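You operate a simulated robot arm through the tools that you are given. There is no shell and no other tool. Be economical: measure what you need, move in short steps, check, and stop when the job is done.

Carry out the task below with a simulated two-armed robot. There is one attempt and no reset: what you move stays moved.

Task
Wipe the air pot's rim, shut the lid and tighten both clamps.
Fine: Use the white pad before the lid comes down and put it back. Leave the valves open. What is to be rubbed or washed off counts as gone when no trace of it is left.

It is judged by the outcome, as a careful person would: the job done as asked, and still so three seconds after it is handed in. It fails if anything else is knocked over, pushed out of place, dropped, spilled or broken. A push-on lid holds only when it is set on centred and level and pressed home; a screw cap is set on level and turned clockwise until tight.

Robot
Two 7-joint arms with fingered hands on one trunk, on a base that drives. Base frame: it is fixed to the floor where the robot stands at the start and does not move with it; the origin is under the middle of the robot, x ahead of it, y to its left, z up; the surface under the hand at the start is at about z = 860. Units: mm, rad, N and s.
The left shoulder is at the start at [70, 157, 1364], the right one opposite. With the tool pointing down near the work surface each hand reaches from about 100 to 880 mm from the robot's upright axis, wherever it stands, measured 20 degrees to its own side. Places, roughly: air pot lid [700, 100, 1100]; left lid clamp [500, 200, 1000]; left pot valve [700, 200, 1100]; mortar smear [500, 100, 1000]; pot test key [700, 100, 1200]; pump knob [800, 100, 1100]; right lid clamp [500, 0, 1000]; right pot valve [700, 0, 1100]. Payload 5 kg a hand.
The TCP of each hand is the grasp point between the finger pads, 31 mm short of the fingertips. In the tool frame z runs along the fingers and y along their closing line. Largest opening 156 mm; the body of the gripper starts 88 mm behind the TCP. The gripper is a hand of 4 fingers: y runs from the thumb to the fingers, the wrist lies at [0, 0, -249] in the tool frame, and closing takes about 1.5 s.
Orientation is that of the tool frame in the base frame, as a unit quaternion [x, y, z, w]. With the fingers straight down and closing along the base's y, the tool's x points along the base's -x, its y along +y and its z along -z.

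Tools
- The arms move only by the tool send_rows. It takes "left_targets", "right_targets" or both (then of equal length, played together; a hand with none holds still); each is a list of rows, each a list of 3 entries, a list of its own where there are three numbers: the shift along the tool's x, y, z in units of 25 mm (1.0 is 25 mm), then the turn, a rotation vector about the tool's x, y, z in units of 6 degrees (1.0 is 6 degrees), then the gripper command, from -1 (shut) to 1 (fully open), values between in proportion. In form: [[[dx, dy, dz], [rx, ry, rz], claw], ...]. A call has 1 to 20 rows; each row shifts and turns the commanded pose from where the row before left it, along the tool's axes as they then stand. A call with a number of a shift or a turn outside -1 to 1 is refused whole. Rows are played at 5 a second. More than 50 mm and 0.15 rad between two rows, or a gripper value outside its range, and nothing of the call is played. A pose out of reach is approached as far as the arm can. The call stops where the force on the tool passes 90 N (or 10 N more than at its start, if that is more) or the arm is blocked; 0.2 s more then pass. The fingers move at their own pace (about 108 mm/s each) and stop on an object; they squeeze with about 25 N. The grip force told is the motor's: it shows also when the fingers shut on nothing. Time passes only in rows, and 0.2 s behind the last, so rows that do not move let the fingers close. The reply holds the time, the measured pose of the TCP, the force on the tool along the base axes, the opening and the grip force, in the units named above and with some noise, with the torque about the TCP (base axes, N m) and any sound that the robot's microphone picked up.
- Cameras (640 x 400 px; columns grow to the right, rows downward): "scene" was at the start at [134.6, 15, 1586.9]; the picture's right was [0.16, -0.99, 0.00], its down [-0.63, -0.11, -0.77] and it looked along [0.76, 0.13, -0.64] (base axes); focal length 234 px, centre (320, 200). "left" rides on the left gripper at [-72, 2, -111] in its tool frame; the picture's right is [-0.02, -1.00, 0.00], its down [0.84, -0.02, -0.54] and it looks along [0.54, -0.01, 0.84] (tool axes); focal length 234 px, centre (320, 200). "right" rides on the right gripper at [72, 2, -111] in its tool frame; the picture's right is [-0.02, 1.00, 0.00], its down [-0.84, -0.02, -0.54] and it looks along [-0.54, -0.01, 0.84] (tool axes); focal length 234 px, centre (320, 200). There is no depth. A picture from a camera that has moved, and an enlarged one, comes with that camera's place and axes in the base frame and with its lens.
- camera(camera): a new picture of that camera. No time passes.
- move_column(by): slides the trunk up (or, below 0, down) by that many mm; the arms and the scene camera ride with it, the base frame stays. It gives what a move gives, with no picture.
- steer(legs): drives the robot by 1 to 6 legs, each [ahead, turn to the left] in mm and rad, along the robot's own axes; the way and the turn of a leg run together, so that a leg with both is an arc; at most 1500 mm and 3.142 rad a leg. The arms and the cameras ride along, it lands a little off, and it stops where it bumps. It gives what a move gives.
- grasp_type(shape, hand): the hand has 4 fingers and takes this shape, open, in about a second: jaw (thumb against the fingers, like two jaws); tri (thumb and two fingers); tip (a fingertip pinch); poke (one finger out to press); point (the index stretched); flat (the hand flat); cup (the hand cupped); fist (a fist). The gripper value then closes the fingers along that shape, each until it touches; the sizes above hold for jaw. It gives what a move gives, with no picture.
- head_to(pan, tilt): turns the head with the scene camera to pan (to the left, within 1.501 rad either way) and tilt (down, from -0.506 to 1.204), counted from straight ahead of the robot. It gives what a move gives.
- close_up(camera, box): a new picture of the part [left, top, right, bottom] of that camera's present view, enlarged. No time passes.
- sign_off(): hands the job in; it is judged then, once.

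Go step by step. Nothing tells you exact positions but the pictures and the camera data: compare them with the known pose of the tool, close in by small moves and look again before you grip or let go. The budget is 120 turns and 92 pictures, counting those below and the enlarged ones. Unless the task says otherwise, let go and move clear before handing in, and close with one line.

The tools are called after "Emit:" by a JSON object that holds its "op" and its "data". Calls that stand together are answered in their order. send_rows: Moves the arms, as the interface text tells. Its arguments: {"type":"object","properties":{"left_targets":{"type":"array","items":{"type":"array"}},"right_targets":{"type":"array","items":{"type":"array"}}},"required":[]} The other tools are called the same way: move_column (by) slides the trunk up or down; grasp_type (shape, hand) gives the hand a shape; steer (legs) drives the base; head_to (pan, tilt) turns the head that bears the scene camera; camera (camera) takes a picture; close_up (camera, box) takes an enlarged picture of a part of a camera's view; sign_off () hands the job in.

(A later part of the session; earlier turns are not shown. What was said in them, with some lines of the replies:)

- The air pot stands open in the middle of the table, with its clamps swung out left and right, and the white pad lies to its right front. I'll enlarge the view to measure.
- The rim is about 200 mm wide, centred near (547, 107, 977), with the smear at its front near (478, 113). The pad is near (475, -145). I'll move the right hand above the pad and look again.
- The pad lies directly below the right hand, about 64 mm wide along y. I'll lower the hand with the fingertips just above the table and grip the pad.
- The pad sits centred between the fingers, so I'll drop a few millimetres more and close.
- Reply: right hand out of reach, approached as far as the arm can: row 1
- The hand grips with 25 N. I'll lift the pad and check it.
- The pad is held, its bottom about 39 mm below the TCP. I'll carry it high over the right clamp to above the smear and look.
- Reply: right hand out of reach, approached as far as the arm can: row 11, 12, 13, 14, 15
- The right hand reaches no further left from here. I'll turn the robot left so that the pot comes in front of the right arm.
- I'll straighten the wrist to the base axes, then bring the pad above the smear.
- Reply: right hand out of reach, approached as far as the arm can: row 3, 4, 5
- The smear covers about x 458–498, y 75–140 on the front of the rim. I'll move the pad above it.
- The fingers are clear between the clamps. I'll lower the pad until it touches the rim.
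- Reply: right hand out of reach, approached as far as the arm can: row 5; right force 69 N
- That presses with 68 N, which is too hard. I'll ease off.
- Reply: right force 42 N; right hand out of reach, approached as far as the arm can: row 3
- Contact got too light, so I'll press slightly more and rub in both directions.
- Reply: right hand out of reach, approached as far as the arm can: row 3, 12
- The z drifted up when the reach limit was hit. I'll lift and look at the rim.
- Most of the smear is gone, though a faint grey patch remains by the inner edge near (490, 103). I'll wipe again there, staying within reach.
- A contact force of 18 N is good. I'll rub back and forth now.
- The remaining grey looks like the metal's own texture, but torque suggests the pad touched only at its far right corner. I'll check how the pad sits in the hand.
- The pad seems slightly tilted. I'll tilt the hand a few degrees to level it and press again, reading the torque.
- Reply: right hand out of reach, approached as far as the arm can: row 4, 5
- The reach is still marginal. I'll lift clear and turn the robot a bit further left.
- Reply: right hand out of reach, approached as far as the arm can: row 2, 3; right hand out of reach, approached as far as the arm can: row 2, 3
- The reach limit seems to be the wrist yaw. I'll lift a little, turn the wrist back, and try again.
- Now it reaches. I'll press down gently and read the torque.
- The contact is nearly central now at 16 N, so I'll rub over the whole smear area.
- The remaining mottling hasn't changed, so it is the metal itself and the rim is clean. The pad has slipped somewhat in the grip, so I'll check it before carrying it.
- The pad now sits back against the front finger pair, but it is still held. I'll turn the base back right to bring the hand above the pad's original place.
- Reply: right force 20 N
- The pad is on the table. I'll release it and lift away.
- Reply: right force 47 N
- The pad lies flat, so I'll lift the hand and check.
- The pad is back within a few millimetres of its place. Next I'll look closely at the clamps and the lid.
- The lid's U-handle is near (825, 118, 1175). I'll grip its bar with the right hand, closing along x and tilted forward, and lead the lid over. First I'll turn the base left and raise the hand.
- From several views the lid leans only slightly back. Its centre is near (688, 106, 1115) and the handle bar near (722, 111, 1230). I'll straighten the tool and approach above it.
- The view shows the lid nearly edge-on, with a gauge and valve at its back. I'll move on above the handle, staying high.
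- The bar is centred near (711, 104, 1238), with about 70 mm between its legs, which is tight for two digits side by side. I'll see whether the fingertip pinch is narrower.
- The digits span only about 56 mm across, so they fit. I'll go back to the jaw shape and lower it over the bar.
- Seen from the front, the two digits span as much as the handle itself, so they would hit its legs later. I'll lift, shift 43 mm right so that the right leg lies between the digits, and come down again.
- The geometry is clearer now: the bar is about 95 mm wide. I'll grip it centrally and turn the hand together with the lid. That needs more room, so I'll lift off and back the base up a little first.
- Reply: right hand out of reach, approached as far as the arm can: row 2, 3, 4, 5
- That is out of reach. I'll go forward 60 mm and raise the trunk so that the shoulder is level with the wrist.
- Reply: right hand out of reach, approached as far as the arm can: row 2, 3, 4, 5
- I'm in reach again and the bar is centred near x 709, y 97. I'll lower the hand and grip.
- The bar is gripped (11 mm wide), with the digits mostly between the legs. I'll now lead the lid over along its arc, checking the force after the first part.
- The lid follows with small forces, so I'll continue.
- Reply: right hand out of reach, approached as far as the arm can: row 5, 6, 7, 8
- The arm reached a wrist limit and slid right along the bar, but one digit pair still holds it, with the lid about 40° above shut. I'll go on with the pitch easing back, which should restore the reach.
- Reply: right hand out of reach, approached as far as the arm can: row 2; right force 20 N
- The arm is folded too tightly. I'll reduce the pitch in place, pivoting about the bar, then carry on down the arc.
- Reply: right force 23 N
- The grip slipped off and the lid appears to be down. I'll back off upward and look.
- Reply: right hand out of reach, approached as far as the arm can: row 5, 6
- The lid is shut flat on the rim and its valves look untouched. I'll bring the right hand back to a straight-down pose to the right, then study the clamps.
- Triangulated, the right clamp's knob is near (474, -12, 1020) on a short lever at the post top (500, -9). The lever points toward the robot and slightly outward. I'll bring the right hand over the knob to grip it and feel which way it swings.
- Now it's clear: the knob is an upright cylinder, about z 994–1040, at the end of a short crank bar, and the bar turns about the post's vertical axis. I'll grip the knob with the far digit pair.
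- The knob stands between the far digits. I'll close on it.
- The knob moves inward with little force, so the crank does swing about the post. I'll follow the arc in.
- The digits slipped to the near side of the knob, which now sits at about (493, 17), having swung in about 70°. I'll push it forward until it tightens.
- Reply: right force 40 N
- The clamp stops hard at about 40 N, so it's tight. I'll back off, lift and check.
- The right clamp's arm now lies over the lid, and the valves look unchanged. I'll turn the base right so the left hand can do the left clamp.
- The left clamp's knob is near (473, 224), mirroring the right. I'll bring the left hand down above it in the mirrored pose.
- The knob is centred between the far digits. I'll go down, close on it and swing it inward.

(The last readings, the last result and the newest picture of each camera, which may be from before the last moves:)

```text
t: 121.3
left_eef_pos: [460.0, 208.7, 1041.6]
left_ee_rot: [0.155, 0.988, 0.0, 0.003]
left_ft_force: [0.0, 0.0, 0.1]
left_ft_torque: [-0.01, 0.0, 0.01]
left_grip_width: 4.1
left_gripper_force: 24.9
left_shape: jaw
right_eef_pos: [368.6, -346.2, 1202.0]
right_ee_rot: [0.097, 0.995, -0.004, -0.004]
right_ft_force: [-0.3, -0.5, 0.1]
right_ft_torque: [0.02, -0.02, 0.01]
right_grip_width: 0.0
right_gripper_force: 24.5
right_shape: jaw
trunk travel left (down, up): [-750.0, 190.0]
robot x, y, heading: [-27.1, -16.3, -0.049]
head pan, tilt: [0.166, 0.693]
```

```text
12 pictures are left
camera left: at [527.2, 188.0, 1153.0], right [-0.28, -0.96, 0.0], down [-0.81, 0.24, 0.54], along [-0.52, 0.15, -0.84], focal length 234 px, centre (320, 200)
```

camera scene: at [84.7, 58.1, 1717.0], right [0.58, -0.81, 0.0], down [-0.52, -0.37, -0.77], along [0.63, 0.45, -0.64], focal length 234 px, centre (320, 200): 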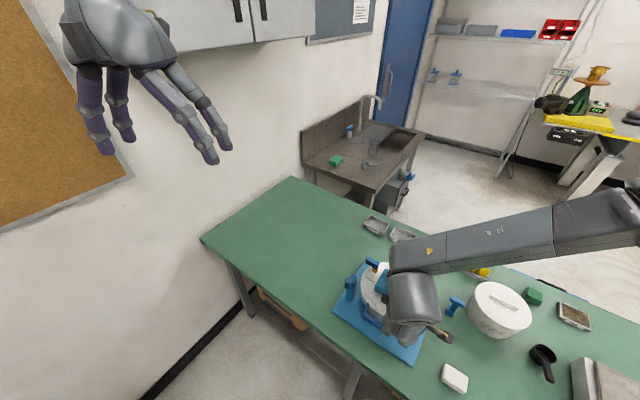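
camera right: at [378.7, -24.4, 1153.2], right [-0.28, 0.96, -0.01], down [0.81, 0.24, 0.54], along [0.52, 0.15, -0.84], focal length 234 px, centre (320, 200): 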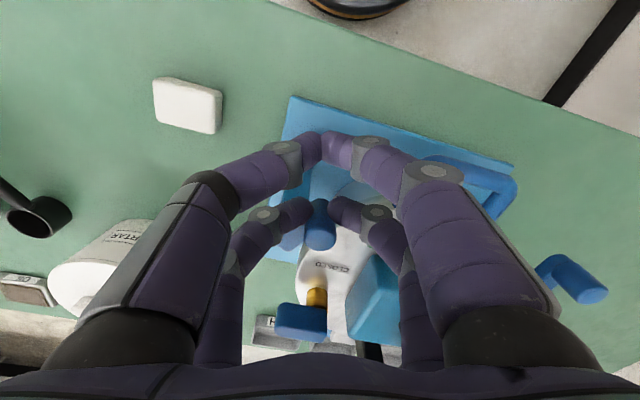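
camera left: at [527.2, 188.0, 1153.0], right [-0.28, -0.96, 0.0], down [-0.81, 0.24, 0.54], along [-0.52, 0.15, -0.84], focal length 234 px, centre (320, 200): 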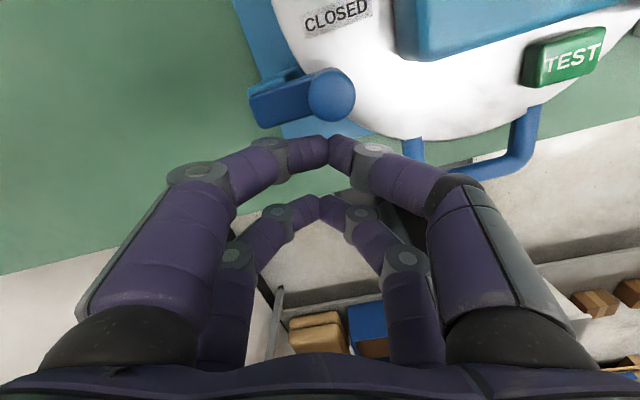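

The crank has swung in and the knob is near (508, 188). I'll line the closed fingers up behind it and push forward until it is tight.

Emit:
{"op": "send_rows", "data": {"left_targets": [[[-0.12, -0.38, 0], [0, 0, 0], -1], [[-0.19, 0.06, 0], [0, 0, 0], -1], [[-0.19, 0.06, 0], [0, 0, 0], -1], [[-0.15, 0.05, 0], [0, 0, 0], -1], [[0, 0, 0], [0, 0, 0], -1]]}}

```text
t: 122.5
left_eef_pos: [470.4, 199.0, 1040.8]
left_ee_rot: [0.154, 0.988, 0.0, 0.002]
left_ft_force: [-8.3, 1.4, -1.9]
left_ft_torque: [0.05, 0.2, -0.01]
left_grip_width: 3.9
left_gripper_force: 25.0
left_shape: jaw
right_eef_pos: [368.0, -345.6, 1203.6]
right_ee_rot: [0.096, 0.995, -0.004, -0.004]
right_ft_force: [-0.6, 0.7, -0.4]
right_ft_torque: [-0.02, 0.0, 0.01]
right_grip_width: 0.1
right_gripper_force: 25.4
right_shape: jaw
trunk travel left (down, up): [-750.0, 190.0]
robot x, y, heading: [-30.5, -13.5, -0.049]
head pan, tilt: [0.166, 0.693]
```

Emit:
{"op": "send_rows", "data": {"left_targets": [[[-0.19, 0.06, 0], [0, 0, 0], -1], [[-0.19, 0.06, 0], [0, 0, 0], -1], [[0, 0, 0], [0, 0, 0], -1]]}}

Emit:
{"op": "camera", "data": {"camera": "left"}}

```text
t: 123.3
left_eef_pos: [472.4, 199.4, 1039.3]
left_ee_rot: [0.156, 0.988, 0.001, -0.001]
left_ft_force: [-45.1, 7.2, -5.2]
left_ft_torque: [0.16, 0.89, -0.09]
left_grip_width: 3.9
left_gripper_force: 25.6
left_shape: jaw
right_eef_pos: [363.7, -345.2, 1204.9]
right_ee_rot: [0.097, 0.995, -0.004, -0.001]
right_ft_force: [-0.3, -0.5, -0.1]
right_ft_torque: [-0.06, -0.01, 0.01]
right_grip_width: 0.0
right_gripper_force: 24.5
right_shape: jaw
trunk travel left (down, up): [-750.0, 190.0]
robot x, y, heading: [-30.7, -13.0, -0.047]
head pan, tilt: [0.166, 0.693]
```

```text
11 pictures are left
camera left: at [541.4, 179.1, 1152.2], right [-0.28, -0.96, 0.0], down [-0.8, 0.24, 0.55], along [-0.52, 0.16, -0.84], focal length 234 px, centre (320, 200)
```

left: 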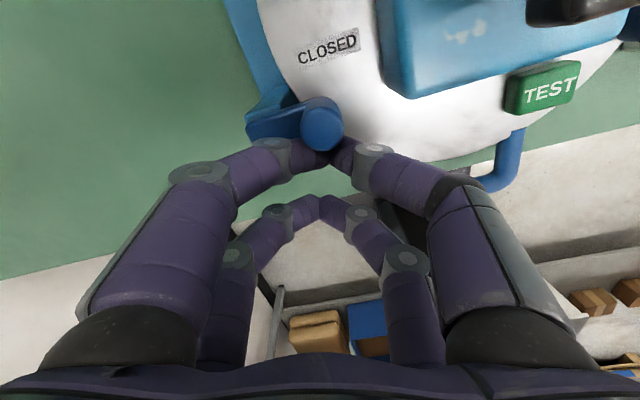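

It stops at 45 N, matching the right clamp. I'll back off, lift clear and check both clamps.

Emit:
{"op": "send_rows", "data": {"left_targets": [[[0.4, -0.1, 0], [0, 0, 0], -1], [[0.5, 0, -0.4], [0, 0, 0], -1], [[0.5, 0.2, -1], [0, 0, 0], -1], [[0.3, 0.6, -1], [0, 0, 0], -1], [[0, 1, -1], [0, 0, 0], -0.5], [[0, 1, -1], [0, 0, 0], 0], [[0, 1, -1], [0, 0, 0], 0], [[0, 1, -1], [0, 0, 0], 0], [[0, 0, 0], [0, 0, 0], 0]]}}

Emit:
{"op": "close_up", "data": {"camera": "scene", "box": [250, 220, 370, 320]}}

Emit:
{"op": "camera", "data": {"camera": "scene"}}

```text
t: 125.3
left_eef_pos: [477.0, 321.5, 1199.9]
left_ee_rot: [0.154, 0.988, 0.0, 0.004]
left_ft_force: [0.6, 0.2, -0.3]
left_ft_torque: [-0.01, 0.03, 0.0]
left_grip_width: 77.4
left_gripper_force: 0.0
left_shape: jaw
right_eef_pos: [368.9, -346.2, 1203.1]
right_ee_rot: [0.097, 0.995, -0.004, -0.004]
right_ft_force: [-0.1, -0.1, -1.6]
right_ft_torque: [0.0, -0.02, 0.0]
right_grip_width: 0.0
right_gripper_force: 24.5
right_shape: jaw
trunk travel left (down, up): [-750.0, 190.0]
robot x, y, heading: [-32.8, -18.4, -0.046]
head pan, tilt: [0.166, 0.693]
```

```text
4.00 times, centred on (310, 270) of scene
camera zoom: at [104.9, -7.0, 1586.9], right [0.12, -0.99, 0.0], down [-0.63, -0.07, -0.77], along [0.76, 0.09, -0.64], focal length 937 px, centre (360, -80)
```

zoom: 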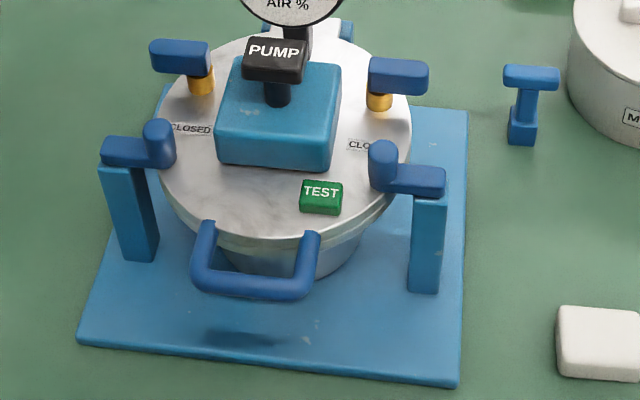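

```text
9 pictures are left
camera scene: at [104.9, -7.0, 1586.9], right [0.12, -0.99, 0.0], down [-0.63, -0.07, -0.77], along [0.76, 0.09, -0.64], focal length 234 px, centre (320, 200)
```

scene: 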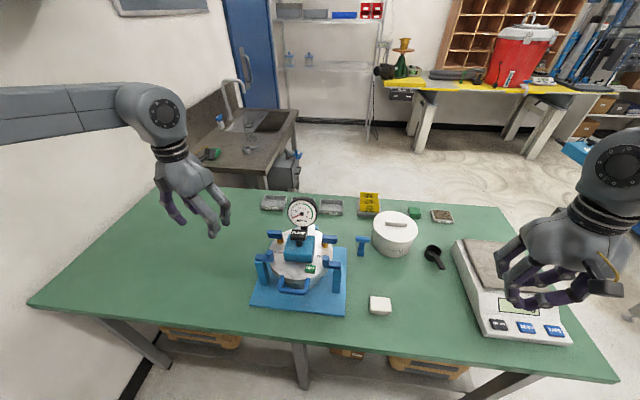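

Both clamps lie symmetrically over the shut lid and are tight. The pad is back, the valves are as they were, and both hands are clear, so I'll hand the job in.

Emit:
{"op": "sign_off", "data": {}}

```text
The job is handed in.
```

The air pot's rim is wiped clean, the lid is shut and both clamps are tight, though the lid slipped from the grip and dropped the last part of the way. The valves are untouched and the white pad is back within about 7 mm of where it lay.
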